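You operate a simulated robot arm through the tools that you are given. There is no shell and no other tool. Be economical: measure what you need, move in short steps, check, and stop when the job is done.

Carry out the task below with a simulated two-armed robot. There is one attempt and no reset: what you move stays moved.

JOB
Put the grey thin pipe on the orange filter with dark pleats. Pick up the short white socket pipe with one hand, pass it to the other hand and put it on the top of the white ledge. Put the green pass block on the green tray. Put the yellow cap on top of the roll of yellow tape on the narrow table. Take the wooden spacer from the narrow table and leave it on the deck of the trolley with a green handle. Take the green tray with a handle on the deck of the trolley with a green handle and put it away on the top of the cage. Take the blue reducer and put it on the middle of the long grey bench. Do these in any order. Set down upright: blue reducer.

It is judged by the outcome, as a careful person would: the job done as asked, and still so three seconds after it is handed in. It fails if anything else is knocked over, pushed out of place, dropped, spilled or broken. A push-on lid holds only when it is set on centred and level and pressed home; a screw cap is set on level and turned clockwise until tight.

ROBOT AND FRAMES
Two 7-joint arms with two-finger parallel grippers on one trunk, on a base that drives. Base frame: it is fixed to the floor where the robot stands at the start and does not move with it; the origin is under the middle of the robot, x ahead of it, y to its left, z up; the surface under the hand at the start is at about z = 0.8. Units: m, rad, N and s.
The left shoulder is at the start at [0.02, 0.138, 1.225], the right one opposite. With the tool pointing down near the work surface each hand reaches from about 0.1 to 0.48 m from the robot's upright axis, wherever it stands, measured 20 degrees to its own side. Places, roughly: blue reducer (5x5x8 cm) [10.4, 1.3, 0.9]; deck of the trolley with a green handle [6.2, -2.1, 0.5]; green pass block [7.75, -0.25, 0.75]; green tray (9x11x2 cm) [3.2, -0.1, 0.8]; green tray with a handle (20x20x6 cm) [6.2, -2.4, 0.5]; grey thin pipe (12x4x4 cm) [0.5, -0.1, 0.8]; middle of the long grey bench (20x60 cm) [10.9, 1.32, 0.8]; orange filter with dark pleats (17x14x2 cm) [2.4, 0.3, 0.8]; roll of yellow tape (9x9x5 cm) [7.7, 0.7, 0.7]; short white socket pipe (6x6x18 cm) [5.6, -0.1, 0.9]; top of the cage [10, -2.4, 0.9]; top of the white ledge [5.9, 4.5, 0.5]; wooden spacer (26x4x4 cm) [7.7, 1.2, 0.7]; yellow cap (6x6x3 cm) [7.7, 1, 0.7]. Payload 1.57 kg a hand.
Tool frame (each hand has its own): the origin (TCP) lies between the finger pads and is the grasp point; the fingertips stand 0.03 m ahead of it; z points along the fingers, y is the line along which they close. The gripper opens to 0.08 m. The fingers are 0.017 m wide and 0.012 m thick; the gripper's body (0.04 by 0.082 m) begins 0.08 m behind the TCP.
Orientation is that of the tool frame in the base frame, as a unit quaternion [x, y, z, w]. With the fingers straight down and closing along the base's y, the tool's x points along the base's -x, its y along +y and its z along -z.

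CONTROLS
- The arms move only by the tool step_arm. It takes "left_moves", "right_moves" or both (then of equal length, played together; a hand with none holds still); each is a list of rows, each a list of 7 numbers: the turn, a rotation vector about the base's x, y, z in rad, then the shift along the base's x, y, z in m, then the opening, from 0 (shut) to 1 (fully open). In form: [[rx, ry, rz, tx, ty, tz, jaw], ...]. A call has 1 to 20 rows; each row shifts and turns the commanded pose from where the row before left it. A row lasts 0.2 s, in which the tool goes at most 0.05 m and 0.15 rad; a call with a longer step from one row to the next is refused whole, and so is a gripper value outside its range. Where a pose cannot be reached the arm comes as near as it can. A force on the tool above 40 N (or 10 N above the force at the start of the call, whichever is more), or a blocked arm, ends the call early, and 0.2 s more pass. Each finger travels about 0.045 m/s and halts on what it meets, pressing with about 34 N; the grip force reading is that of the motor and also rises with nothing between the fingers. The clock runs only during rows and for 0.2 s after the last one: add rows that do not move to give the fingers time. It gives the time, the measured TCP pose, the force on the tool (base axes), the opening and the grip force at its end, in the units of the frame above (readings bear some noise), with the torque about the TCP (base axes, N m) and any sound that the robot's microphone picked up.
- Cameras (640 x 400 px; columns grow to the right, rows downward): "scene" is now at [0.1935, -0.0165, 1.1324]; the picture's right is [-0.18, -0.98, 0.00], its down [-0.33, 0.06, -0.94] and it looks along [0.93, -0.17, -0.33] (base axes); focal length 230 px, centre (320, 200). "left" rides on the left gripper at [0.072, 0.007, -0.122] in its tool frame; the picture's right is [-0.09, 1.00, 0.00], its down [-0.84, -0.08, -0.54] and it looks along [-0.54, -0.05, 0.84] (tool axes); focal length 238 px, centre (320, 200). "right" rides on the right gripper at [0.072, -0.007, -0.122] in its tool frame; the picture's right is [0.09, 1.00, 0.00], its down [-0.84, 0.08, -0.54] and it looks along [-0.54, 0.05, 0.84] (tool axes); focal length 238 px, centre (320, 200). There is no depth. A picture from a camera that has moved, and an enlarged one, comes with that camera's place and axes in the base frame and with its lens.
- snapshot(camera): a new picture of that camera. No time passes.
- lift_body(by): slides the trunk up (or, below 0, down) by that many m; the arms and the scene camera ride with it, the base frame stays. It gives what a move gives, with no picture.
- drive_base(legs): drives the robot by 1 to 6 legs, each [ahead, left, turn to the left] in m, m and rad, along the robot's own axes; the way and the turn of a leg run together, so that a leg with both is an arc; at most 1.5 m and 3.142 rad a leg. The arms and the cameras ride along, it lands a little off, and it stops where it bumps. It gives what a move gives.
- pan_tilt(pan, tilt): turns the head with the scene camera to pan (to the left, within 1.047 rad either way) and tilt (down, from -0.506 to 1.204), counted from straight ahead of the robot. It gives what a move gives.
- enlarge(camera, box): a new picture of the part [left, top, right, bottom] of that camera's present view, enlarged. No time passes.
- close_job(): hands the job in; it is judged then, once.

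Work in short steps. Places have to be worked out from the pictures, the camera data and where the tool is seen: move nearer, look again, correct. Check each grasp and each placing, and mend what went wrong. You have 217 turns and 228 pictures in all, those below and enlarged ones among them. Open the grippers and draw the arms clear of the work before you hand the job in, unless the task says otherwise; then end with one line.

The tools are called after "Call:" by a JSON object that holds its "op" and its "data". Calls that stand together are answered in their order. step_arm: Moves the arms, as the interface text tells. Its arguments: {"type":"object","properties":{"left_moves":{"type":"array","items":{"type":"array","items":{"type":"number"}}},"right_moves":{"type":"array","items":{"type":"array","items":{"type":"number"}}}},"required":[]} The other tools are called the same way: lift_body (by) slides the trunk up or down; drive_base (legs) drives the base; pan_tilt (pan, tilt) turns the head that bears the scene camera; snapshot (camera) takes a picture; enlarge (camera, box) takes an enlarged picture of a part of a camera's view; close_job () hands the job in.

At the start:

```text
clock: 0.0
left_tcp_pos: [0.3817, 0.1304, 1.0197]
left_tcp_rot: [0.0, 1.0, 0.001, 0.0]
left_wrist_force: [0.1, -0.5, 0.2]
left_wrist_torque: [-0.02, -0.01, 0.03]
left_gripper_width: 0.0798
left_finger_force: 0.1
right_tcp_pos: [0.3823, -0.2303, 1.0602]
right_tcp_rot: [0.0, 1.0, 0.0, 0.0]
right_wrist_force: [0.7, -0.3, 0.6]
right_wrist_torque: [-0.01, 0.01, 0.0]
right_gripper_width: 0.0799
right_finger_force: 0.1
trunk travel left (down, up): [-0.6, 0.64]
robot x, y, heading: [-0.0022, 0.0, -0.001]
head pan, tilt: [-0.183, 0.337]
```

scene: 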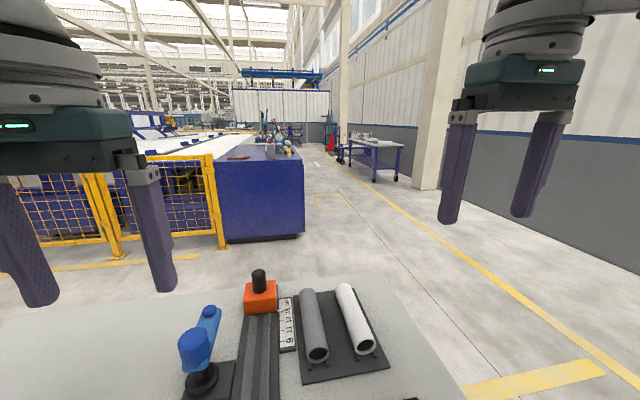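
right: 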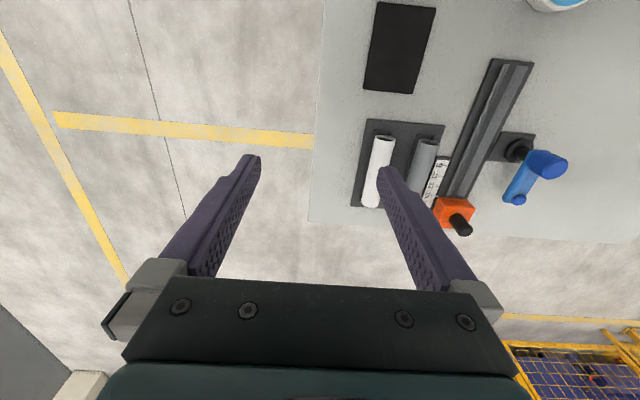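
left: 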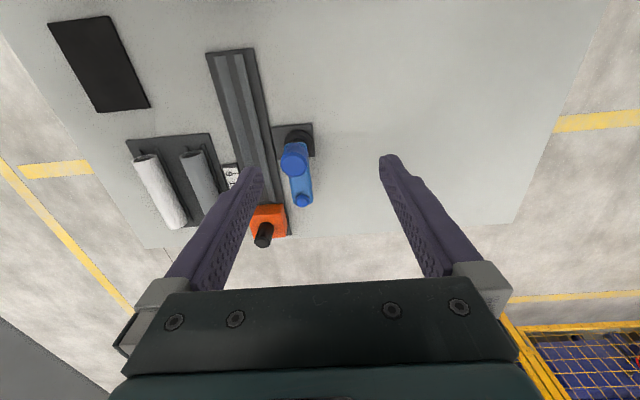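

I see the grey pipe and a white pipe lying side by side on a dark rack. I'll look closer at the pipe from the scene and right cameras.

Call:
{"op": "enlarge", "data": {"camera": "scene", "box": [220, 260, 420, 400]}}

Call:
{"op": "enlarge", "data": {"camera": "right", "box": [320, 80, 580, 250]}}

```text
2.86 times, centred on (320, 330) of scene
camera zoom: at [0.1935, -0.0165, 1.1324], right [-0.18, -0.98, 0.0], down [-0.33, 0.06, -0.94], along [0.93, -0.17, -0.33], focal length 658 px, centre (320, -171)
```

zoom: 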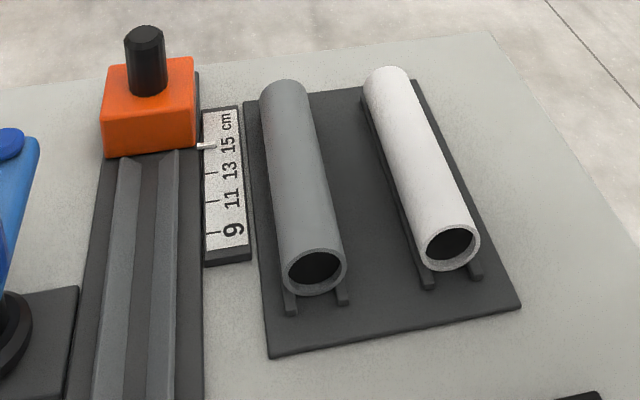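

```text
2.35 times, centred on (450, 165) of right
camera zoom: at [0.311, -0.2382, 1.1813], right [-0.09, 1.0, 0.0], down [0.84, 0.08, 0.54], along [0.54, 0.05, -0.84], focal length 561 px, centre (14, 282)
```

zoom: 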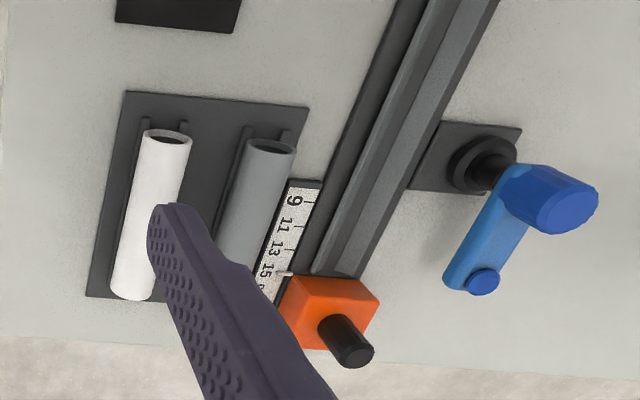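

The pipe lies along x, centred at about [0.473, -0.058, 0.83]. I'll move the right hand above it with the jaw narrowed a bit and look.

Call:
{"op": "step_arm", "data": {"right_moves": [[0, 0, 0, 0.016, 0.034, -0.02, 0.75], [0, 0, 0, 0.016, 0.034, -0.02, 0.75], [0, 0, 0, 0.016, 0.034, -0.02, 0.75], [0, 0, 0, 0.016, 0.034, -0.02, 0.75], [0, 0, 0, 0.016, 0.034, -0.02, 0.75], [0, 0, 0, 0, 0, 0, 0.75]], "left_moves": [[0, 0, 0, 0, 0.03, 0, 1], [0, 0, 0, 0, 0.03, 0, 1], [0, 0, 0, 0, 0.03, 0, 1], [0, 0, 0, 0, 0.0, 0, 1], [0, 0, 0, 0, 0, 0, 1], [0, 0, 0, 0, 0, 0, 1]]}}

Call:
{"op": "snapshot", "data": {"camera": "right"}}

Call:
{"op": "snapshot", "data": {"camera": "scene"}}

```text
clock: 1.4
left_tcp_pos: [0.3801, 0.2223, 1.0219]
left_tcp_rot: [0.0, 1.0, -0.001, 0.001]
left_wrist_force: [0.5, -0.4, -1.2]
left_wrist_torque: [-0.02, 0.0, 0.04]
left_gripper_width: 0.0799
left_finger_force: 0.0
right_tcp_pos: [0.4581, -0.0643, 0.9596]
right_tcp_rot: [-0.001, 1.0, 0.0, 0.0]
right_wrist_force: [0.3, 0.0, -0.4]
right_wrist_torque: [-0.05, -0.02, 0.01]
right_gripper_width: 0.0601
right_finger_force: 0.1
right hand out of reach, approached as far as the arm can: row 5
trunk travel left (down, up): [-0.6, 0.64]
robot x, y, heading: [0.0001, -0.0025, -0.001]
head pan, tilt: [-0.183, 0.337]
```

```text
222 pictures are left
camera right: at [0.3861, -0.0712, 1.0799], right [-0.09, 1.0, 0.0], down [0.84, 0.08, 0.54], along [0.54, 0.05, -0.84], focal length 238 px, centre (320, 200)
```

right: 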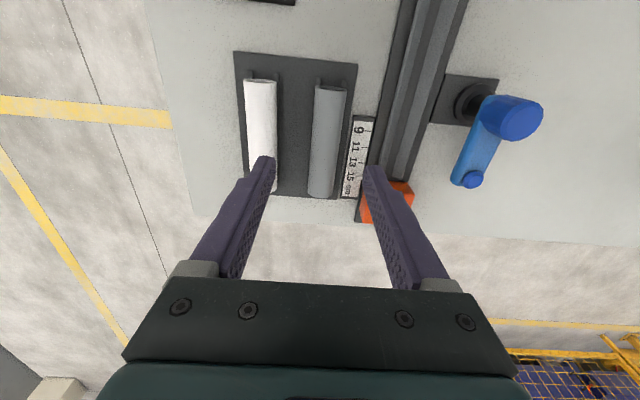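

```text
221 pictures are left
camera scene: at [0.1935, -0.0165, 1.1325], right [-0.18, -0.98, 0.0], down [-0.33, 0.06, -0.94], along [0.93, -0.17, -0.33], focal length 230 px, centre (320, 200)
```

scene: 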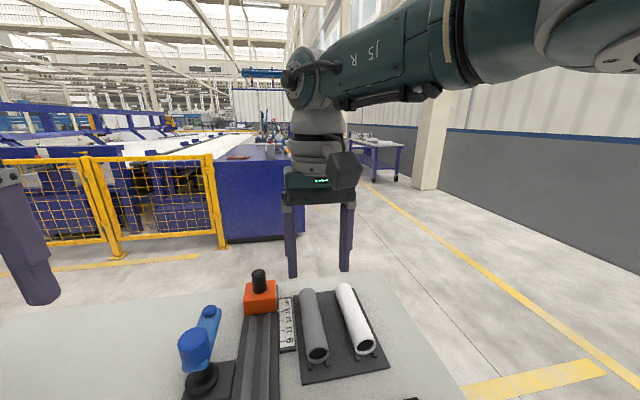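

Pipe centre is confirmed near [0.475, -0.058]. I descend, shifting slightly in y, with TCP going to about z 0.83.

Call:
{"op": "step_arm", "data": {"right_moves": [[0, 0, 0, 0.003, 0.003, -0.03, 0.75], [0, 0, 0, 0.003, 0.003, -0.03, 0.75], [0, 0, 0, 0, 0, -0.025, 0.75], [0, 0, 0, 0, 0, -0.02, 0.75], [0, 0, 0, 0, 0, 0, 0.75]]}}

Call:
{"op": "snapshot", "data": {"camera": "right"}}

Call:
{"op": "enlarge", "data": {"camera": "scene", "box": [220, 260, 420, 400]}}

```text
clock: 2.6
left_tcp_pos: [0.3813, 0.2213, 1.0213]
left_tcp_rot: [0.001, 1.0, 0.0, -0.001]
left_wrist_force: [-0.8, -0.6, -0.6]
left_wrist_torque: [0.0, 0.03, 0.02]
left_gripper_width: 0.0799
left_finger_force: 0.1
right_tcp_pos: [0.4344, -0.0708, 0.8563]
right_tcp_rot: [0.001, 1.0, 0.0, 0.0]
right_wrist_force: [0.1, 0.2, 0.2]
right_wrist_torque: [-0.01, -0.01, 0.01]
right_gripper_width: 0.0599
right_finger_force: 0.1
right hand out of reach, approached as far as the arm can: row 1, 2, 3, 4
trunk travel left (down, up): [-0.6, 0.64]
robot x, y, heading: [0.0008, 0.0023, -0.003]
head pan, tilt: [-0.183, 0.337]
```

```text
220 pictures are left
camera right: at [0.3621, -0.0769, 0.9777], right [-0.09, 1.0, 0.0], down [0.84, 0.08, 0.54], along [0.54, 0.05, -0.84], focal length 238 px, centre (320, 200)
```

right: 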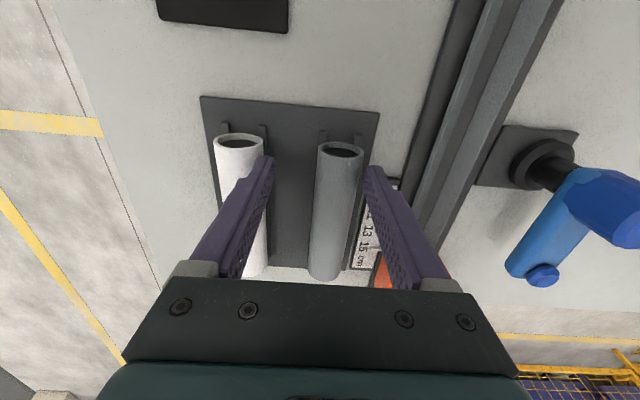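

```text
2.86 times, centred on (320, 330) of scene
camera zoom: at [0.1935, -0.0165, 1.1324], right [-0.18, -0.98, 0.0], down [-0.33, 0.06, -0.94], along [0.93, -0.17, -0.33], focal length 658 px, centre (320, -171)
```

zoom: 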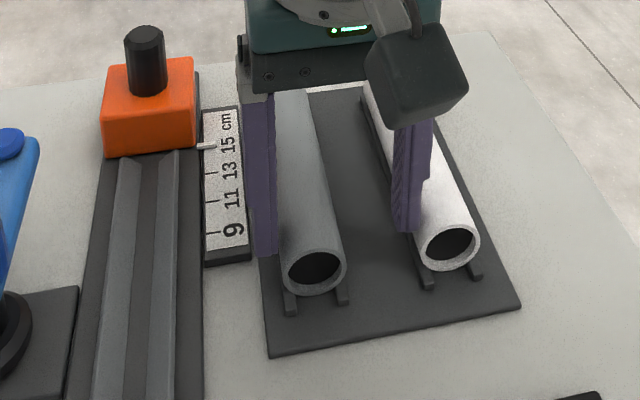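

The reach shrinks lower down, so I raise the hand and lower the trunk to bring the shoulder down.

Call:
{"op": "step_arm", "data": {"right_moves": [[0, 0, 0, 0, 0, 0.04, 0.75], [0, 0, 0, 0.0, 0, 0.04, 0.75], [0, 0, 0, 0.0, 0.0, 0.04, 0.75], [0, 0, 0, 0.0, 0.0, 0.04, 0.75], [0, 0, 0, 0, 0, 0, 0.75]]}}

Call:
{"op": "lift_body", "data": {"by": -0.15}}

```text
clock: 3.8
left_tcp_pos: [0.3813, 0.2217, 1.02]
left_tcp_rot: [-0.001, 1.0, 0.0, 0.0]
left_wrist_force: [0.0, -0.1, 0.0]
left_wrist_torque: [-0.01, 0.0, 0.01]
left_gripper_width: 0.0798
left_finger_force: 0.1
right_tcp_pos: [0.4372, -0.0705, 1.0152]
right_tcp_rot: [0.0, 1.0, 0.0, 0.0]
right_wrist_force: [-0.1, -0.2, 0.3]
right_wrist_torque: [0.03, 0.02, 0.01]
right_gripper_width: 0.0598
right_finger_force: 0.0
trunk travel left (down, up): [-0.6, 0.64]
robot x, y, heading: [-0.0031, 0.0008, 0.0]
head pan, tilt: [-0.183, 0.337]
```

```text
clock: 5.5
left_tcp_pos: [0.3821, 0.2217, 0.8693]
left_tcp_rot: [0.0, 1.0, -0.001, 0.0]
left_wrist_force: [-0.2, 0.4, 0.2]
left_wrist_torque: [0.01, 0.01, 0.01]
left_gripper_width: 0.08
left_finger_force: 0.1
right_tcp_pos: [0.4367, -0.0708, 0.8647]
right_tcp_rot: [0.0, 1.0, 0.0, 0.0]
right_wrist_force: [0.1, 0.5, 0.1]
right_wrist_torque: [-0.01, -0.04, -0.02]
right_gripper_width: 0.0598
right_finger_force: 0.2
trunk travel left (down, up): [-0.45, 0.79]
robot x, y, heading: [0.0035, 0.0018, 0.0]
head pan, tilt: [-0.183, 0.337]
```

Now move over the pipe's centre (with the fingertips a bit above the pipe) and down.

Call:
{"op": "step_arm", "data": {"right_moves": [[0, 0, 0, 0, 0.006, 0.03, 0.75], [0, 0, 0, 0.016, 0.006, 0.0, 0.75], [0, 0, 0, 0.016, 0, 0, 0.75], [0, 0, 0, 0, 0, -0.03, 0.75], [0, 0, 0, 0, 0, 0, 0.75]]}}

Call:
{"op": "snapshot", "data": {"camera": "right"}}

Call:
{"op": "snapshot", "data": {"camera": "scene"}}

```text
clock: 6.8
left_tcp_pos: [0.3806, 0.222, 0.8714]
left_tcp_rot: [0.0, 1.0, -0.001, -0.001]
left_wrist_force: [-0.3, -0.3, -0.1]
left_wrist_torque: [0.01, -0.03, -0.01]
left_gripper_width: 0.0801
left_finger_force: 0.0
right_tcp_pos: [0.4603, -0.0574, 0.8647]
right_tcp_rot: [0.0, 1.0, 0.0, -0.001]
right_wrist_force: [0.3, 0.1, -0.2]
right_wrist_torque: [0.03, 0.0, 0.01]
right_gripper_width: 0.0598
right_finger_force: 0.0
right hand out of reach, approached as far as the arm can: row 3
trunk travel left (down, up): [-0.45, 0.79]
robot x, y, heading: [0.0007, 0.0012, 0.006]
head pan, tilt: [-0.183, 0.337]
```

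```text
218 pictures are left
camera right: at [0.3877, -0.0639, 0.9863], right [-0.09, 1.0, 0.0], down [0.84, 0.08, 0.54], along [0.54, 0.05, -0.84], focal length 238 px, centre (320, 200)
```

right: 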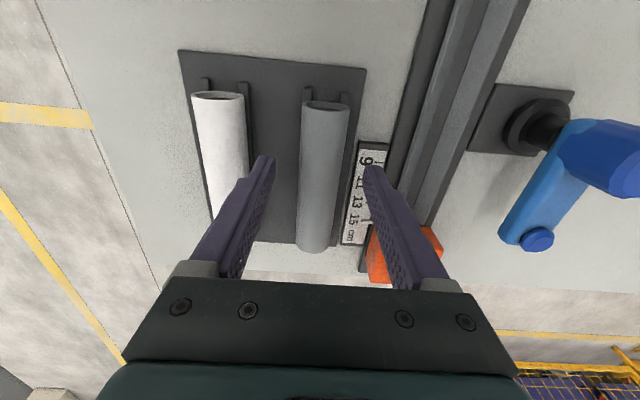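

```text
217 pictures are left
camera scene: at [0.1936, -0.0166, 0.9825], right [-0.18, -0.98, 0.0], down [-0.33, 0.06, -0.94], along [0.93, -0.17, -0.33], focal length 230 px, centre (320, 200)
```

scene: 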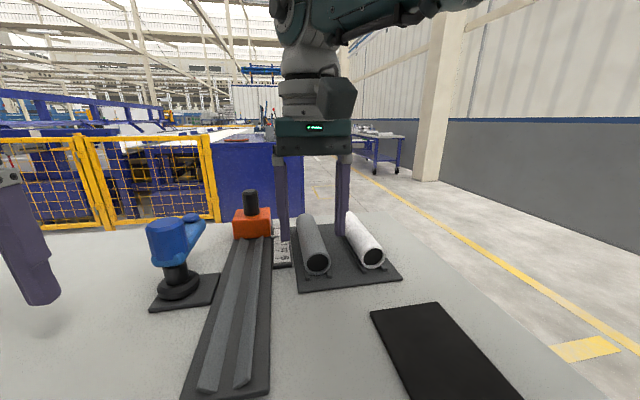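

Two heights give the pipe axis at z≈0.822 and a diameter of about 0.027. The ruler is close on the left, so I narrow the jaw to 0.042 and shift slightly before descending to z 0.84.

Call:
{"op": "step_arm", "data": {"right_moves": [[0, 0, 0, 0, -0.002, 0, 0.53], [0, 0, 0, 0.0, 0, 0.0, 0.53], [0, 0, 0, 0, 0, -0.012, 0.53], [0, 0, 0, 0, 0, -0.012, 0.53], [0, 0, 0, 0, 0, 0, 0.53]]}}

Call:
{"op": "enlarge", "data": {"camera": "scene", "box": [230, 180, 430, 310]}}

Call:
{"op": "snapshot", "data": {"camera": "right"}}

```text
clock: 8.0
left_tcp_pos: [0.3818, 0.2216, 0.871]
left_tcp_rot: [0.0, 1.0, 0.0, 0.0]
left_wrist_force: [-0.2, -0.1, 0.6]
left_wrist_torque: [0.01, 0.02, 0.02]
left_gripper_width: 0.0801
left_finger_force: 0.1
right_tcp_pos: [0.4598, -0.0597, 0.8409]
right_tcp_rot: [0.0, 1.0, 0.0, 0.0]
right_wrist_force: [0.1, -0.9, 0.4]
right_wrist_torque: [-0.05, -0.02, -0.03]
right_gripper_width: 0.0422
right_finger_force: 0.1
trunk travel left (down, up): [-0.45, 0.79]
robot x, y, heading: [-0.0014, -0.0014, 0.004]
head pan, tilt: [-0.183, 0.337]
```

```text
3.08 times, centred on (330, 245) of scene
camera zoom: at [0.1935, -0.0166, 0.9825], right [-0.18, -0.98, 0.0], down [-0.33, 0.06, -0.94], along [0.93, -0.17, -0.33], focal length 709 px, centre (289, 62)
```

zoom: 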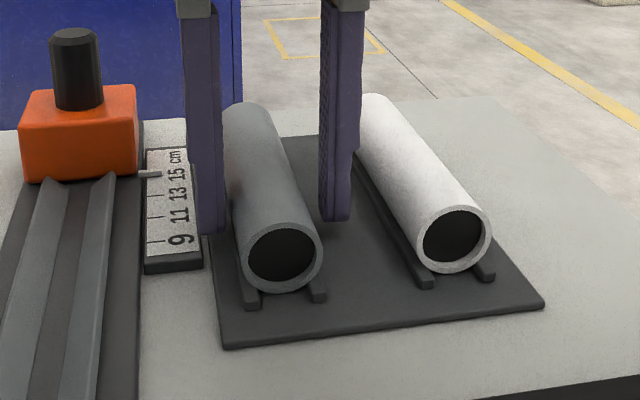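

```text
215 pictures are left
camera right: at [0.3884, -0.0662, 0.9626], right [-0.09, 1.0, 0.0], down [0.84, 0.08, 0.54], along [0.54, 0.05, -0.84], focal length 238 px, centre (320, 200)
```

right: 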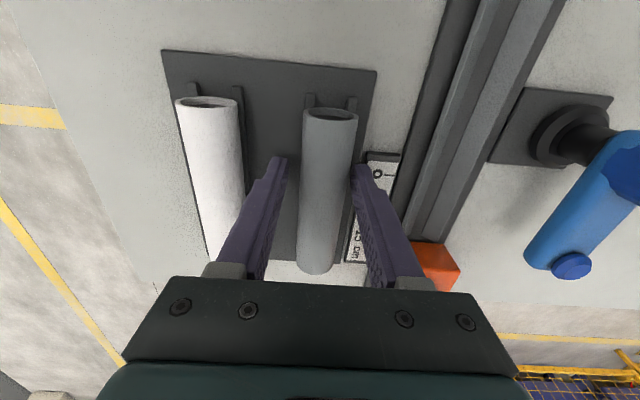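

The fingers straddle the pipe. I lower 5 mm more and close.

Call:
{"op": "step_arm", "data": {"right_moves": [[0, 0, 0, 0, 0.001, -0.005, 0.53], [0, 0, 0, 0, 0, 0, 0.25], [0, 0, 0, 0, 0, 0, 0.1], [0, 0, 0, 0, 0, 0, 0.1], [0, 0, 0, 0, 0, 0, 0.0]]}}

Call:
{"op": "step_arm", "data": {"right_moves": [[0, 0, 0, 0, 0, 0.02, 0.0], [0, 0, 0, 0, 0, 0.03, 0.0], [0, 0, 0, 0, 0, 0.03, 0.0], [0, 0, 0, 0, 0, 0.03, 0.0]]}}

Call:
{"op": "snapshot", "data": {"camera": "right"}}

```text
clock: 9.2
left_tcp_pos: [0.3803, 0.2233, 0.8701]
left_tcp_rot: [0.0, 1.0, 0.001, 0.0]
left_wrist_force: [0.9, -0.1, 0.4]
left_wrist_torque: [-0.01, 0.0, 0.01]
left_gripper_width: 0.0798
left_finger_force: 0.1
right_tcp_pos: [0.4609, -0.0564, 0.836]
right_tcp_rot: [0.0, 1.0, 0.001, 0.0]
right_wrist_force: [-0.8, 4.6, -0.1]
right_wrist_torque: [0.15, -0.26, 0.14]
right_gripper_width: 0.032
right_finger_force: 34.4
trunk travel left (down, up): [-0.45, 0.79]
robot x, y, heading: [-0.0008, 0.002, 0.003]
head pan, tilt: [-0.183, 0.337]
```

```text
clock: 9.5
left_tcp_pos: [0.3812, 0.2243, 0.8706]
left_tcp_rot: [-0.001, 1.0, 0.0, 0.0]
left_wrist_force: [0.3, -0.3, -0.1]
left_wrist_torque: [-0.03, -0.02, -0.02]
left_gripper_width: 0.0801
left_finger_force: 0.1
right_tcp_pos: [0.4586, -0.0563, 0.8386]
right_tcp_rot: [0.0, 1.0, 0.0, -0.002]
right_wrist_force: [3.7, 3.8, -12.8]
right_wrist_torque: [0.22, -0.52, -0.05]
right_gripper_width: 0.0317
right_finger_force: 33.4
trunk travel left (down, up): [-0.45, 0.79]
robot x, y, heading: [-0.0005, -0.0026, -0.002]
head pan, tilt: [-0.183, 0.337]
stopped in row 1 (right hand): the force on the tool passed its limit at 73 N (the readings are from after the stop); the commanded pose is now the measured one
```

```text
214 pictures are left
camera right: at [0.388, -0.0638, 0.9604], right [-0.09, 1.0, 0.0], down [0.84, 0.08, 0.54], along [0.54, 0.05, -0.84], focal length 238 px, centre (320, 200)
```

right: 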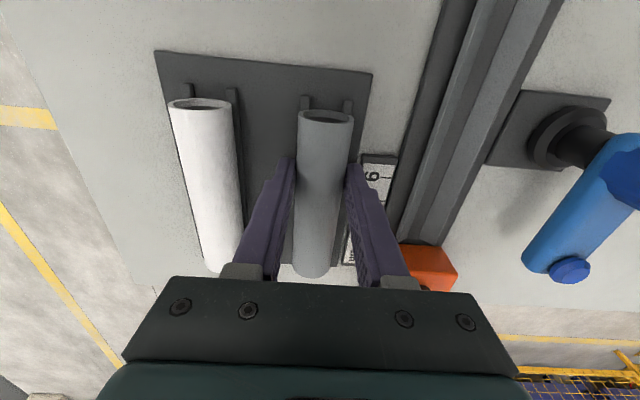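

Lifting met 73 N, so the fingertips likely clamp the fixed cradle rails (opening 0.032, rails about pipe-wide). I open, rise 1 cm and grip only the pipe.

Call:
{"op": "step_arm", "data": {"right_moves": [[0, 0, 0, 0, 0, 0, 0.5], [0, 0, 0, 0, 0, 0, 0.5], [0, 0, 0, 0, -0.001, 0.012, 0.5], [0, 0, 0, 0, 0, 0, 0.3], [0, 0, 0, 0, 0, 0, 0.1], [0, 0, 0, 0, 0, 0, 0.0], [0, 0, 0, 0, 0, 0, 0.0]]}}

Call:
{"op": "enlarge", "data": {"camera": "scene", "box": [230, 180, 430, 310]}}

```text
clock: 11.1
left_tcp_pos: [0.3816, 0.2235, 0.8708]
left_tcp_rot: [0.001, 1.0, 0.0, 0.0]
left_wrist_force: [-0.6, -0.3, 0.4]
left_wrist_torque: [0.0, -0.02, 0.02]
left_gripper_width: 0.08
left_finger_force: 0.1
right_tcp_pos: [0.4597, -0.0576, 0.8525]
right_tcp_rot: [0.0, 1.0, 0.001, -0.001]
right_wrist_force: [-1.9, 4.7, 7.4]
right_wrist_torque: [0.15, 0.01, 0.11]
right_gripper_width: 0.0297
right_finger_force: 34.0
trunk travel left (down, up): [-0.45, 0.79]
robot x, y, heading: [-0.0028, 0.001, 0.001]
head pan, tilt: [-0.183, 0.337]
```

```text
3.08 times, centred on (330, 245) of scene
camera zoom: at [0.194, -0.0155, 0.9826], right [-0.18, -0.98, 0.0], down [-0.33, 0.06, -0.94], along [0.93, -0.17, -0.33], focal length 709 px, centre (289, 62)
```

zoom: 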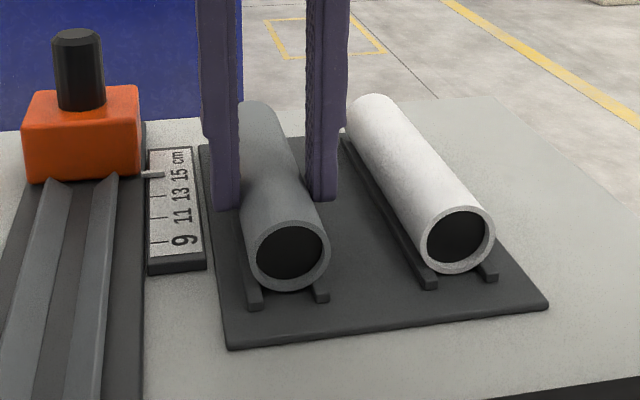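

Now gripping only the pipe (0.0297). Lift slowly.

Call:
{"op": "step_arm", "data": {"right_moves": [[0, 0, 0, 0, 0, 0.008, 0.0], [0, 0, 0, 0, 0, 0.02, 0.0], [0, 0, 0, 0, 0, 0.03, 0.0], [0, 0, 0, -0.01, 0, 0.04, 0.0], [0, 0, 0, -0.01, 0, 0.04, 0.0], [0, 0, 0, 0, 0, 0, 0]]}}

Call:
{"op": "snapshot", "data": {"camera": "scene"}}

```text
clock: 12.7
left_tcp_pos: [0.3803, 0.2225, 0.87]
left_tcp_rot: [0.0, 1.0, 0.0, 0.0]
left_wrist_force: [-0.1, -0.7, -0.5]
left_wrist_torque: [0.02, 0.0, -0.01]
left_gripper_width: 0.08
left_finger_force: 0.0
right_tcp_pos: [0.4261, -0.0615, 0.936]
right_tcp_rot: [0.004, 0.998, 0.001, -0.069]
right_wrist_force: [-0.2, 0.0, 0.4]
right_wrist_torque: [-0.03, 0.02, 0.0]
right_gripper_width: 0.0296
right_finger_force: 33.9
trunk travel left (down, up): [-0.45, 0.79]
robot x, y, heading: [0.0014, 0.0016, -0.0]
head pan, tilt: [-0.183, 0.337]
stopped in row 6 (right hand): the arm was blocked; the commanded pose is now the measured one
```

```text
212 pictures are left
camera scene: at [0.1936, -0.0164, 0.9824], right [-0.18, -0.98, 0.0], down [-0.33, 0.06, -0.94], along [0.93, -0.17, -0.33], focal length 230 px, centre (320, 200)
```

scene: 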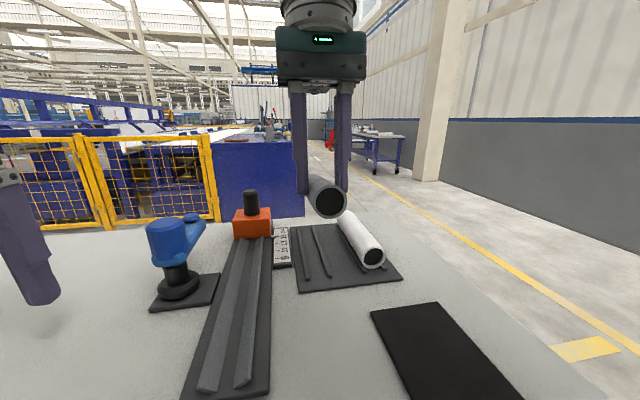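

The pipe is held. I raise the trunk and look around with the head to plan the drive.

Call:
{"op": "lift_body", "data": {"by": 0.25}}

Call:
{"op": "pan_tilt", "data": {"pan": 0.0, "tilt": 0.4}}

Call:
{"op": "snapshot", "data": {"camera": "scene"}}

Call:
{"op": "pan_tilt", "data": {"pan": -0.9, "tilt": 0.6}}

Call:
{"op": "snapshot", "data": {"camera": "scene"}}

Call:
{"op": "pan_tilt", "data": {"pan": 0.9, "tilt": 0.6}}

Call:
{"op": "snapshot", "data": {"camera": "scene"}}

```text
clock: 15.3
left_tcp_pos: [0.3809, 0.2227, 1.1213]
left_tcp_rot: [0.0, 1.0, 0.0, 0.0]
left_wrist_force: [-0.1, -0.2, -0.4]
left_wrist_torque: [0.0, -0.02, 0.01]
left_gripper_width: 0.0801
left_finger_force: 0.0
right_tcp_pos: [0.4263, -0.0612, 1.1858]
right_tcp_rot: [0.004, 0.998, 0.0, -0.069]
right_wrist_force: [0.3, 0.9, 0.0]
right_wrist_torque: [0.03, 0.01, 0.01]
right_gripper_width: 0.0294
right_finger_force: 33.9
trunk travel left (down, up): [-0.7, 0.54]
robot x, y, heading: [0.0011, 0.0039, 0.002]
head pan, tilt: [-0.183, 0.337]
```

```text
clock: 16.0
left_tcp_pos: [0.3806, 0.2219, 1.1214]
left_tcp_rot: [0.0, 1.0, 0.001, 0.0]
left_wrist_force: [0.7, -0.2, -0.7]
left_wrist_torque: [0.02, 0.0, -0.01]
left_gripper_width: 0.0801
left_finger_force: 0.0
right_tcp_pos: [0.4261, -0.0619, 1.1857]
right_tcp_rot: [0.004, 0.998, 0.001, -0.067]
right_wrist_force: [0.0, -0.2, -0.4]
right_wrist_torque: [0.02, 0.03, 0.0]
right_gripper_width: 0.0294
right_finger_force: 33.8
trunk travel left (down, up): [-0.7, 0.54]
robot x, y, heading: [-0.002, 0.0026, 0.004]
head pan, tilt: [0.0, 0.4]
```

```text
211 pictures are left
camera scene: at [0.1947, 0.0004, 1.2267], right [0.0, -1.0, 0.0], down [-0.39, 0.0, -0.92], along [0.92, 0.0, -0.39], focal length 230 px, centre (320, 200)
```

scene: 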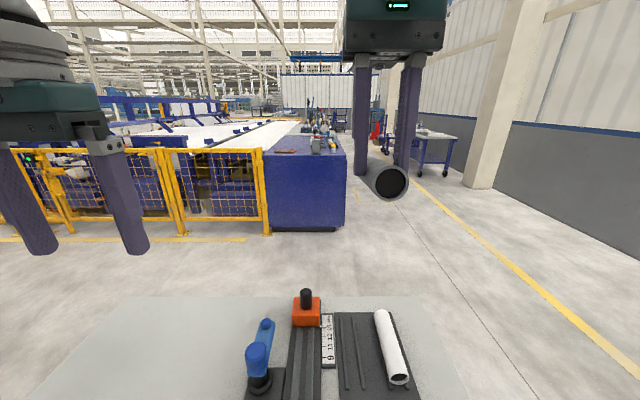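

```text
clock: 17.2
left_tcp_pos: [0.3813, 0.221, 1.1217]
left_tcp_rot: [0.0, 1.0, 0.0, -0.001]
left_wrist_force: [0.3, 0.1, -0.3]
left_wrist_torque: [0.0, -0.02, 0.01]
left_gripper_width: 0.0797
left_finger_force: 0.1
right_tcp_pos: [0.4269, -0.0623, 1.1873]
right_tcp_rot: [0.005, 0.998, 0.001, -0.068]
right_wrist_force: [-0.4, 0.3, -0.1]
right_wrist_torque: [0.01, 0.01, 0.0]
right_gripper_width: 0.0294
right_finger_force: 34.4
trunk travel left (down, up): [-0.7, 0.54]
robot x, y, heading: [-0.0009, -0.0006, -0.001]
head pan, tilt: [-0.901, 0.6]
```

```text
210 pictures are left
camera scene: at [0.157, -0.0687, 1.2084], right [-0.78, -0.62, 0.0], down [-0.35, 0.44, -0.83], along [0.51, -0.65, -0.56], focal length 230 px, centre (320, 200)
```

scene: 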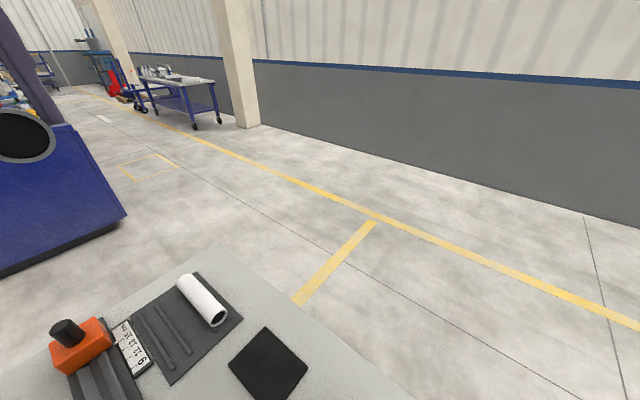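

```text
clock: 19.0
left_tcp_pos: [0.3801, 0.2216, 1.1212]
left_tcp_rot: [0.0, 1.0, -0.001, 0.0]
left_wrist_force: [1.1, 0.0, 1.0]
left_wrist_torque: [0.03, 0.02, 0.0]
left_gripper_width: 0.0804
left_finger_force: 0.1
right_tcp_pos: [0.426, -0.0608, 1.1858]
right_tcp_rot: [0.005, 0.998, 0.001, -0.068]
right_wrist_force: [0.1, -0.7, 0.1]
right_wrist_torque: [0.03, 0.01, 0.02]
right_gripper_width: 0.0293
right_finger_force: 34.2
trunk travel left (down, up): [-0.7, 0.54]
robot x, y, heading: [0.002, -0.0006, -0.004]
head pan, tilt: [0.901, 0.6]
```

```text
209 pictures are left
camera scene: at [0.1569, 0.0697, 1.2084], right [0.78, -0.62, 0.0], down [-0.35, -0.44, -0.83], along [0.51, 0.65, -0.56], focal length 230 px, centre (320, 200)
```

scene: 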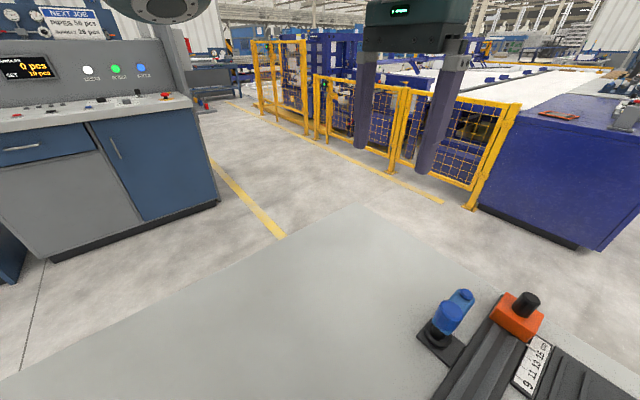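

The bench with the filter is ahead; I need to know how the table surrounds my base. Look straight down.

Call:
{"op": "pan_tilt", "data": {"pan": 0.0, "tilt": 1.2}}

Call:
{"op": "snapshot", "data": {"camera": "scene"}}

Call:
{"op": "pan_tilt", "data": {"pan": 1.04, "tilt": 1.1}}

Call:
{"op": "snapshot", "data": {"camera": "scene"}}

Call:
{"op": "pan_tilt", "data": {"pan": -1.04, "tilt": 1.1}}

Call:
{"op": "snapshot", "data": {"camera": "scene"}}

```text
clock: 20.2
left_tcp_pos: [0.3811, 0.222, 1.1204]
left_tcp_rot: [0.0, 1.0, 0.0, 0.0]
left_wrist_force: [-0.3, 0.6, 0.4]
left_wrist_torque: [0.01, -0.01, 0.02]
left_gripper_width: 0.0799
left_finger_force: 0.1
right_tcp_pos: [0.4267, -0.0618, 1.1864]
right_tcp_rot: [0.004, 0.998, 0.0, -0.068]
right_wrist_force: [0.1, -0.2, -0.9]
right_wrist_torque: [0.0, 0.03, 0.03]
right_gripper_width: 0.0291
right_finger_force: 33.8
trunk travel left (down, up): [-0.7, 0.54]
robot x, y, heading: [0.0005, 0.0, -0.001]
head pan, tilt: [0.0, 1.201]
```

```text
208 pictures are left
camera scene: at [0.158, 0.0005, 1.1639], right [0.0, -1.0, 0.0], down [-0.93, 0.0, -0.36], along [0.36, 0.0, -0.93], focal length 230 px, centre (320, 200)
```

scene: 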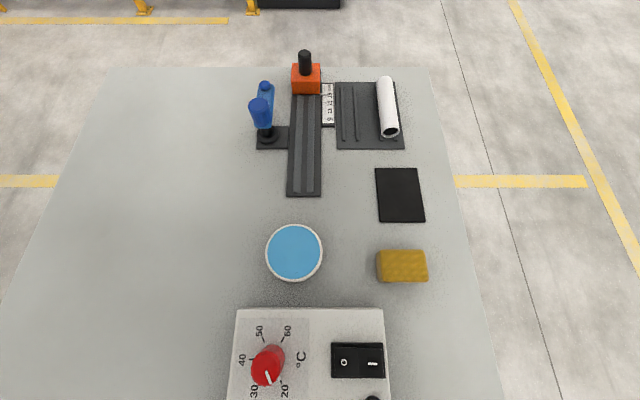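

```text
clock: 21.5
left_tcp_pos: [0.3815, 0.2216, 1.1207]
left_tcp_rot: [0.0, 1.0, -0.001, 0.0]
left_wrist_force: [0.0, 0.0, -0.5]
left_wrist_torque: [-0.03, 0.01, -0.01]
left_gripper_width: 0.0799
left_finger_force: 0.1
right_tcp_pos: [0.4261, -0.0612, 1.1863]
right_tcp_rot: [0.004, 0.998, 0.0, -0.068]
right_wrist_force: [-0.4, -0.9, -0.5]
right_wrist_torque: [0.03, 0.01, 0.03]
right_gripper_width: 0.0293
right_finger_force: 34.1
trunk travel left (down, up): [-0.7, 0.54]
robot x, y, heading: [0.001, -0.001, -0.002]
head pan, tilt: [1.04, 1.1]
```

```text
207 pictures are left
camera scene: at [0.134, 0.0549, 1.1698], right [0.86, -0.51, 0.0], down [-0.45, -0.77, -0.45], along [0.23, 0.39, -0.89], focal length 230 px, centre (320, 200)
```

scene: 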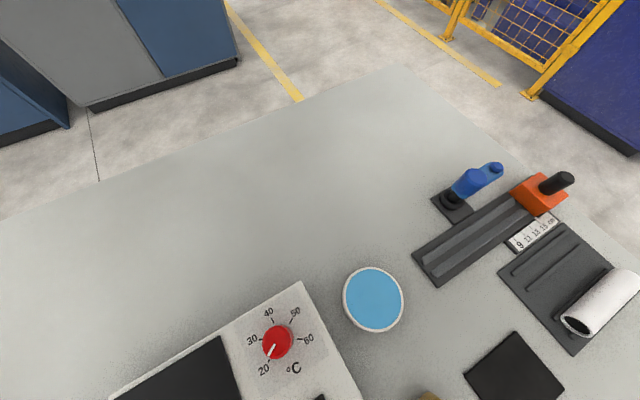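

```text
clock: 23.5
left_tcp_pos: [0.3802, 0.2222, 1.1205]
left_tcp_rot: [0.0, 1.0, 0.0, 0.0]
left_wrist_force: [0.3, -0.2, -0.9]
left_wrist_torque: [0.01, 0.01, -0.03]
left_gripper_width: 0.08
left_finger_force: 0.0
right_tcp_pos: [0.4265, -0.0623, 1.1868]
right_tcp_rot: [0.004, 0.998, 0.0, -0.067]
right_wrist_force: [-0.2, -0.5, -0.8]
right_wrist_torque: [-0.02, 0.01, 0.02]
right_gripper_width: 0.0293
right_finger_force: 33.9
trunk travel left (down, up): [-0.7, 0.54]
robot x, y, heading: [0.0033, 0.0005, 0.002]
head pan, tilt: [-1.04, 1.1]
```

```text
206 pictures are left
camera scene: at [0.134, -0.054, 1.1698], right [-0.86, -0.51, 0.0], down [-0.45, 0.77, -0.45], along [0.23, -0.39, -0.89], focal length 230 px, centre (320, 200)
```

scene: 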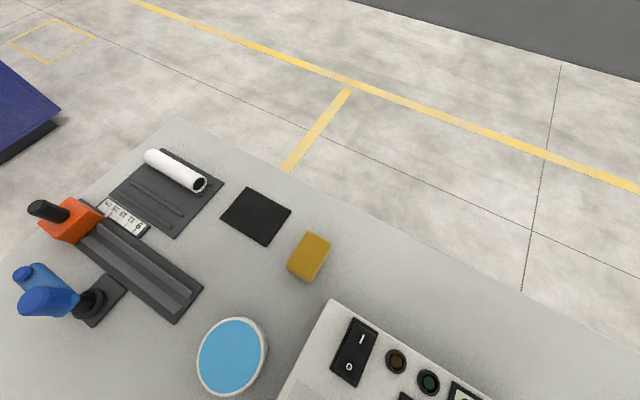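

The table seems to reach under/around me. I test with a small drive to the right and look whether the table moved relative to me.

Call:
{"op": "drive_base", "data": {"legs": [[0, -0.1, 0]]}}

Call:
{"op": "snapshot", "data": {"camera": "scene"}}

```text
clock: 24.6
left_tcp_pos: [0.3813, 0.124, 1.1207]
left_tcp_rot: [0.0, 1.0, 0.0, 0.0]
left_wrist_force: [-0.1, -0.1, 0.4]
left_wrist_torque: [0.02, 0.02, -0.01]
left_gripper_width: 0.08
left_finger_force: 0.1
right_tcp_pos: [0.426, -0.1599, 1.1874]
right_tcp_rot: [0.004, 0.998, 0.0, -0.067]
right_wrist_force: [0.3, -0.1, -1.1]
right_wrist_torque: [-0.02, 0.01, 0.04]
right_gripper_width: 0.0299
right_finger_force: 34.4
trunk travel left (down, up): [-0.7, 0.54]
robot x, y, heading: [0.0013, -0.0927, -0.001]
head pan, tilt: [-1.04, 1.1]
```

```text
205 pictures are left
camera scene: at [0.134, -0.1523, 1.1698], right [-0.86, -0.51, 0.0], down [-0.45, 0.77, -0.45], along [0.23, -0.39, -0.89], focal length 230 px, centre (320, 200)
```

scene: 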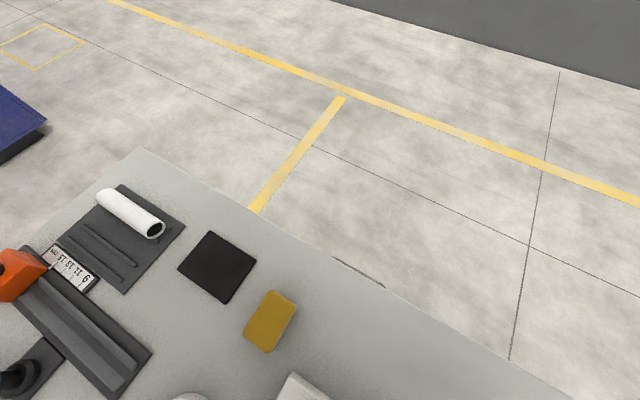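

No bump; the table stays put. I drive right clear of it, ahead, and then left in front of the blue bench.

Call:
{"op": "drive_base", "data": {"legs": [[0, -0.65, 0], [1.35, 0, 0], [0, 1.1, 0]]}}

Call:
{"op": "pan_tilt", "data": {"pan": 0.0, "tilt": 0.55}}

Call:
{"op": "snapshot", "data": {"camera": "scene"}}

```text
clock: 39.7
left_tcp_pos: [1.7317, 0.575, 1.1206]
left_tcp_rot: [0.011, 1.0, 0.0, 0.0]
left_wrist_force: [0.8, -0.5, 0.4]
left_wrist_torque: [0.0, -0.02, 0.04]
left_gripper_width: 0.0797
left_finger_force: 0.1
right_tcp_pos: [1.7715, 0.2905, 1.1879]
right_tcp_rot: [0.015, 0.998, 0.002, -0.067]
right_wrist_force: [-0.2, 0.2, -0.8]
right_wrist_torque: [0.01, 0.01, -0.01]
right_gripper_width: 0.0296
right_finger_force: 33.8
trunk travel left (down, up): [-0.7, 0.54]
robot x, y, heading: [1.3437, 0.3652, -0.024]
head pan, tilt: [-1.04, 1.1]
```

```text
clock: 41.0
left_tcp_pos: [1.7328, 0.5751, 1.1218]
left_tcp_rot: [0.01, 1.0, 0.0, 0.001]
left_wrist_force: [0.0, -0.6, -0.3]
left_wrist_torque: [-0.01, 0.0, -0.03]
left_gripper_width: 0.0796
left_finger_force: 0.1
right_tcp_pos: [1.7724, 0.2909, 1.1855]
right_tcp_rot: [0.015, 0.998, 0.001, -0.068]
right_wrist_force: [-0.4, -0.2, -0.7]
right_wrist_torque: [0.01, 0.02, -0.01]
right_gripper_width: 0.0296
right_finger_force: 34.1
trunk travel left (down, up): [-0.7, 0.54]
robot x, y, heading: [1.3492, 0.3665, -0.023]
head pan, tilt: [0.0, 0.55]
```

```text
204 pictures are left
camera scene: at [1.5388, 0.3579, 1.2129], right [-0.02, -1.0, 0.0], down [-0.52, 0.01, -0.85], along [0.85, -0.02, -0.52], focal length 230 px, centre (320, 200)
```

scene: 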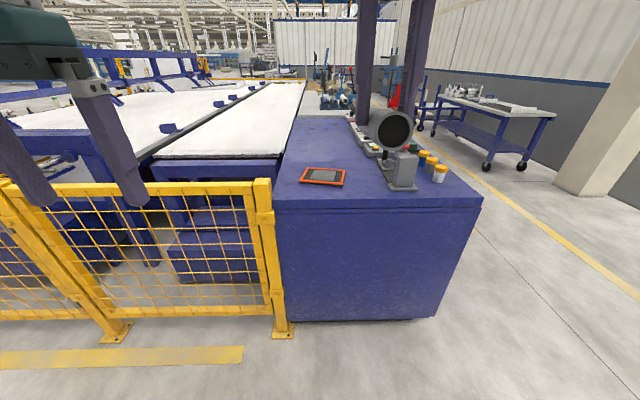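

The filter (orange with dark inside) is at about [2.35, 0.33]. I drive closer in front of it.

Call:
{"op": "drive_base", "data": {"legs": [[0.5, 0.07, 0.024]]}}

Call:
{"op": "pan_tilt", "data": {"pan": 0.0, "tilt": 0.8}}

Call:
{"op": "snapshot", "data": {"camera": "scene"}}

```text
clock: 44.0
left_tcp_pos: [2.2287, 0.6476, 1.1207]
left_tcp_rot: [-0.003, 1.0, 0.0, -0.001]
left_wrist_force: [-0.4, -0.2, 0.5]
left_wrist_torque: [-0.02, -0.01, 0.03]
left_gripper_width: 0.08
left_finger_force: 0.0
right_tcp_pos: [2.2752, 0.3651, 1.1861]
right_tcp_rot: [0.002, 0.998, 0.0, -0.068]
right_wrist_force: [-0.1, 0.4, 0.0]
right_wrist_torque: [-0.01, 0.02, -0.01]
right_gripper_width: 0.0295
right_finger_force: 33.8
trunk travel left (down, up): [-0.7, 0.54]
robot x, y, heading: [1.8489, 0.4242, 0.006]
head pan, tilt: [0.0, 0.55]
```

```text
clock: 44.8
left_tcp_pos: [2.2294, 0.6492, 1.1203]
left_tcp_rot: [-0.002, 1.0, 0.0, -0.001]
left_wrist_force: [0.3, -0.1, 0.0]
left_wrist_torque: [-0.01, 0.01, -0.01]
left_gripper_width: 0.0803
left_finger_force: 0.1
right_tcp_pos: [2.2743, 0.3647, 1.1862]
right_tcp_rot: [0.001, 0.998, 0.0, -0.068]
right_wrist_force: [-0.1, 0.2, -0.2]
right_wrist_torque: [-0.04, 0.0, -0.04]
right_gripper_width: 0.0296
right_finger_force: 33.9
trunk travel left (down, up): [-0.7, 0.54]
robot x, y, heading: [1.844, 0.4236, 0.002]
head pan, tilt: [0.0, 0.799]
```

```text
203 pictures are left
camera scene: at [2.0317, 0.4261, 1.1916], right [0.0, -1.0, 0.0], down [-0.72, 0.0, -0.7], along [0.7, 0.0, -0.72], focal length 230 px, centre (320, 200)
```

scene: 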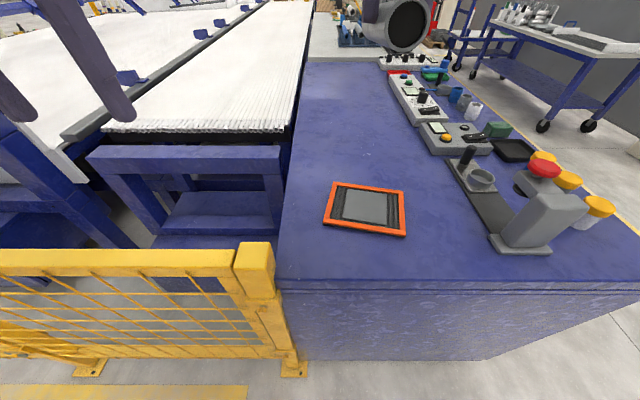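

Call:
{"op": "enlarge", "data": {"camera": "scene", "box": [300, 160, 430, 250]}}

Call:
{"op": "snapshot", "data": {"camera": "right"}}

```text
4.44 times, centred on (365, 205) of scene
camera zoom: at [2.0317, 0.4261, 1.1916], right [0.0, -1.0, 0.0], down [-0.72, 0.0, -0.7], along [0.7, 0.0, -0.72], focal length 1024 px, centre (120, 178)
```

zoom: 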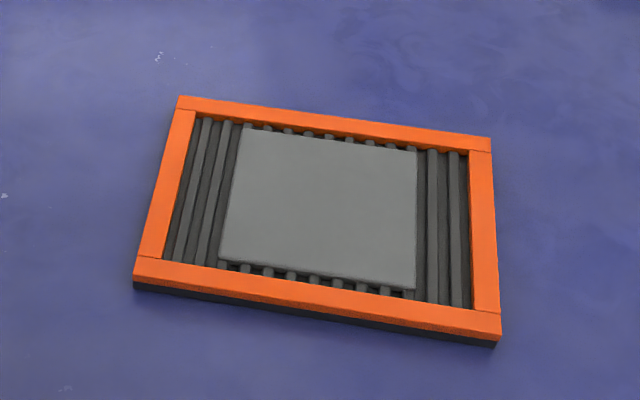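

```text
201 pictures are left
camera right: at [2.221, 0.3581, 1.3162], right [-0.09, 1.0, 0.01], down [0.9, 0.07, 0.42], along [0.42, 0.05, -0.91], focal length 238 px, centre (320, 200)
```

right: 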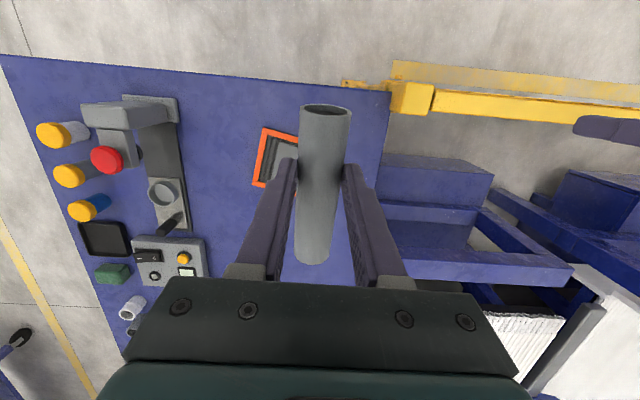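

The filter centre is about [2.375, 0.326], with long axis ~78.6° from x and a frame around a flat centre. I need ~0.13 m more reach, so I drive ahead, then rotate the pipe to lie along the long axis within the frame.

Call:
{"op": "drive_base", "data": {"legs": [[0.12, 0.0, 0.0]]}}

Call:
{"op": "step_arm", "data": {"right_moves": [[0, -0.068, 0, -0.01, 0, 0, 0], [0, -0.068, 0, -0.01, 0, 0, 0], [0, 0, 0.14, 0, 0, -0.01, 0], [0, 0, 0.14, 0, 0, -0.01, 0], [0, 0, 0.14, 0, 0, -0.01, 0], [0, 0, 0.14, 0, 0, -0.01, 0], [0, 0, 0.14, 0, 0, -0.01, 0], [0, 0, 0.14, 0, 0, -0.01, 0], [0, 0, 0.14, 0, 0, -0.01, 0], [0, 0, 0.14, 0, 0, -0.01, 0], [0, 0, 0.14, 0, 0, -0.01, 0], [0, 0, 0.112, 0, 0, -0.01, 0], [0, 0, 0, 0, 0, 0, 0]]}}

Call:
{"op": "snapshot", "data": {"camera": "scene"}}

Call:
{"op": "snapshot", "data": {"camera": "right"}}

```text
clock: 46.0
left_tcp_pos: [2.3483, 0.649, 1.12]
left_tcp_rot: [-0.002, 1.0, -0.001, 0.0]
left_wrist_force: [-0.5, -0.5, -0.8]
left_wrist_torque: [0.02, -0.03, 0.03]
left_gripper_width: 0.0796
left_finger_force: 0.1
right_tcp_pos: [2.3934, 0.365, 1.1851]
right_tcp_rot: [0.002, 0.998, 0.0, -0.069]
right_wrist_force: [-0.6, 0.2, 0.0]
right_wrist_torque: [-0.02, 0.01, 0.0]
right_gripper_width: 0.0298
right_finger_force: 33.5
trunk travel left (down, up): [-0.7, 0.54]
robot x, y, heading: [1.9704, 0.4325, 0.001]
head pan, tilt: [0.0, 0.799]
```

```text
clock: 48.8
left_tcp_pos: [2.3481, 0.6491, 1.1203]
left_tcp_rot: [-0.001, 1.0, 0.0, 0.001]
left_wrist_force: [-0.8, -0.3, 1.0]
left_wrist_torque: [-0.01, 0.01, -0.01]
left_gripper_width: 0.0799
left_finger_force: 0.1
right_tcp_pos: [2.3662, 0.3286, 1.1269]
right_tcp_rot: [-0.348, 0.935, -0.022, -0.067]
right_wrist_force: [-0.1, 0.3, 0.0]
right_wrist_torque: [0.0, 0.01, 0.01]
right_gripper_width: 0.0293
right_finger_force: 34.0
right hand out of reach, approached as far as the arm can: row 1, 2, 4, 6, 7, 8, 9, 10, 11, 12
trunk travel left (down, up): [-0.7, 0.54]
robot x, y, heading: [1.9675, 0.4265, 0.003]
head pan, tilt: [0.0, 0.799]
```

```text
200 pictures are left
camera scene: at [2.1504, 0.4266, 1.1915], right [0.0, -1.0, 0.0], down [-0.72, 0.0, -0.7], along [0.7, 0.0, -0.72], focal length 230 px, centre (320, 200)
```

scene: 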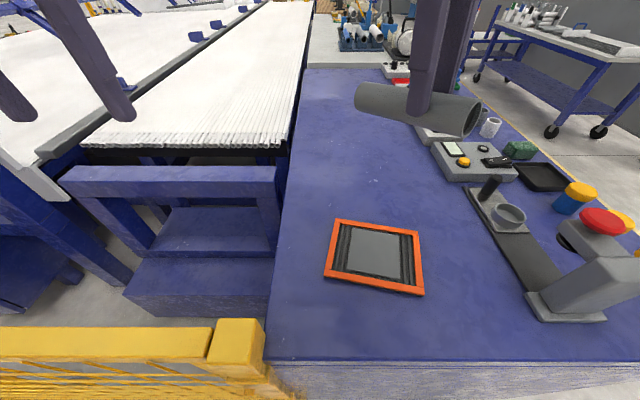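

```text
199 pictures are left
camera right: at [2.3291, 0.2867, 1.2556], right [-0.72, 0.69, 0.02], down [0.64, 0.65, 0.42], along [0.28, 0.31, -0.91], focal length 238 px, centre (320, 200)
```

right: 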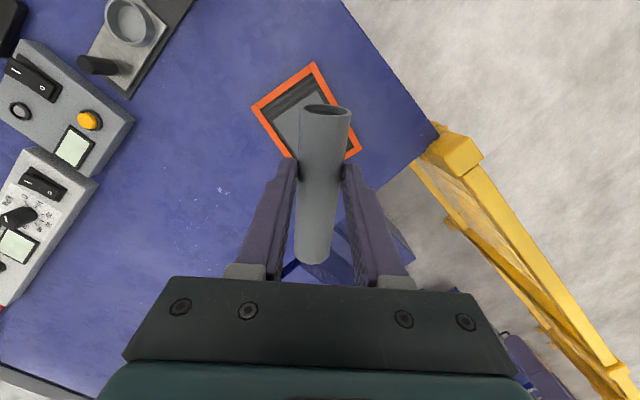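

Too high for the full rotation. I lower the hand first while untilting, then finish the rotation.

Call:
{"op": "step_arm", "data": {"right_moves": [[0, 0, 0, 0, 0, -0.04, 0], [0, 0, 0, 0, 0, -0.04, 0], [0.0465, -0.054, 0, 0, 0, -0.04, 0], [0.0465, -0.054, 0, 0, 0, -0.02, 0], [0, 0, 0.132, 0, 0, 0, 0], [0, 0, 0.132, 0, 0, 0, 0], [0, 0, 0.132, 0, 0, 0, 0], [0, 0, 0.132, 0, 0, 0, 0], [0, 0, 0.132, 0, 0, 0, 0], [0, 0, 0, 0, 0, 0, 0]]}}

Call:
{"op": "snapshot", "data": {"camera": "scene"}}

Call:
{"op": "snapshot", "data": {"camera": "right"}}

```text
clock: 51.0
left_tcp_pos: [2.3478, 0.648, 1.1211]
left_tcp_rot: [-0.002, 1.0, 0.0, 0.0]
left_wrist_force: [0.7, 1.2, -1.2]
left_wrist_torque: [-0.01, -0.03, -0.01]
left_gripper_width: 0.0798
left_finger_force: 0.1
right_tcp_pos: [2.3202, 0.2962, 0.9954]
right_tcp_rot: [-0.451, 0.892, -0.001, 0.003]
right_wrist_force: [0.0, -0.6, -0.3]
right_wrist_torque: [0.04, 0.01, -0.02]
right_gripper_width: 0.0297
right_finger_force: 34.0
right hand out of reach, approached as far as the arm can: row 5, 6, 7, 8, 9
trunk travel left (down, up): [-0.7, 0.54]
robot x, y, heading: [1.9696, 0.424, 0.002]
head pan, tilt: [0.0, 0.799]
```

```text
198 pictures are left
camera scene: at [2.1504, 0.4266, 1.1915], right [0.0, -1.0, 0.0], down [-0.72, 0.0, -0.7], along [0.7, 0.0, -0.72], focal length 230 px, centre (320, 200)
```

scene: 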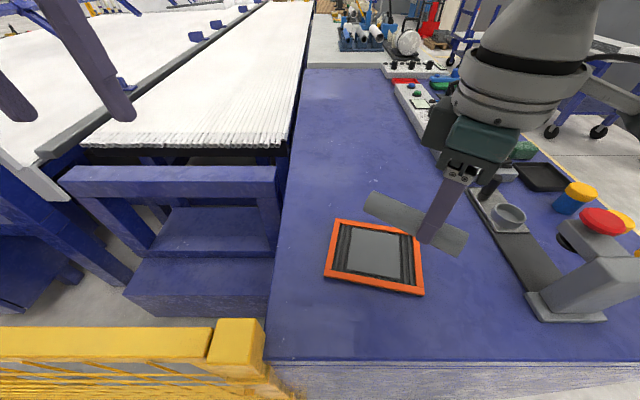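

```text
197 pictures are left
camera right: at [2.282, 0.2325, 1.1167], right [-0.86, 0.52, -0.01], down [0.43, 0.72, 0.55], along [0.28, 0.47, -0.84], focal length 238 px, centre (320, 200)
```

right: 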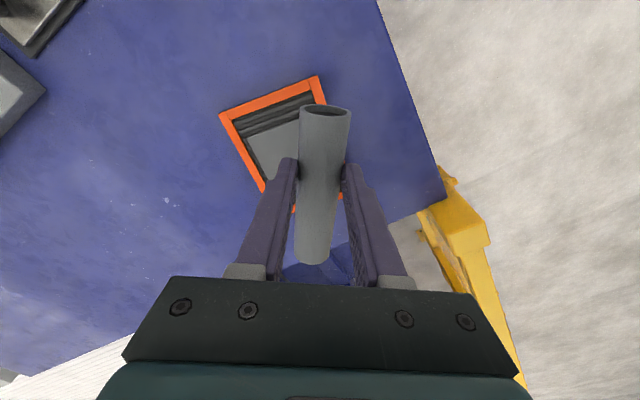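

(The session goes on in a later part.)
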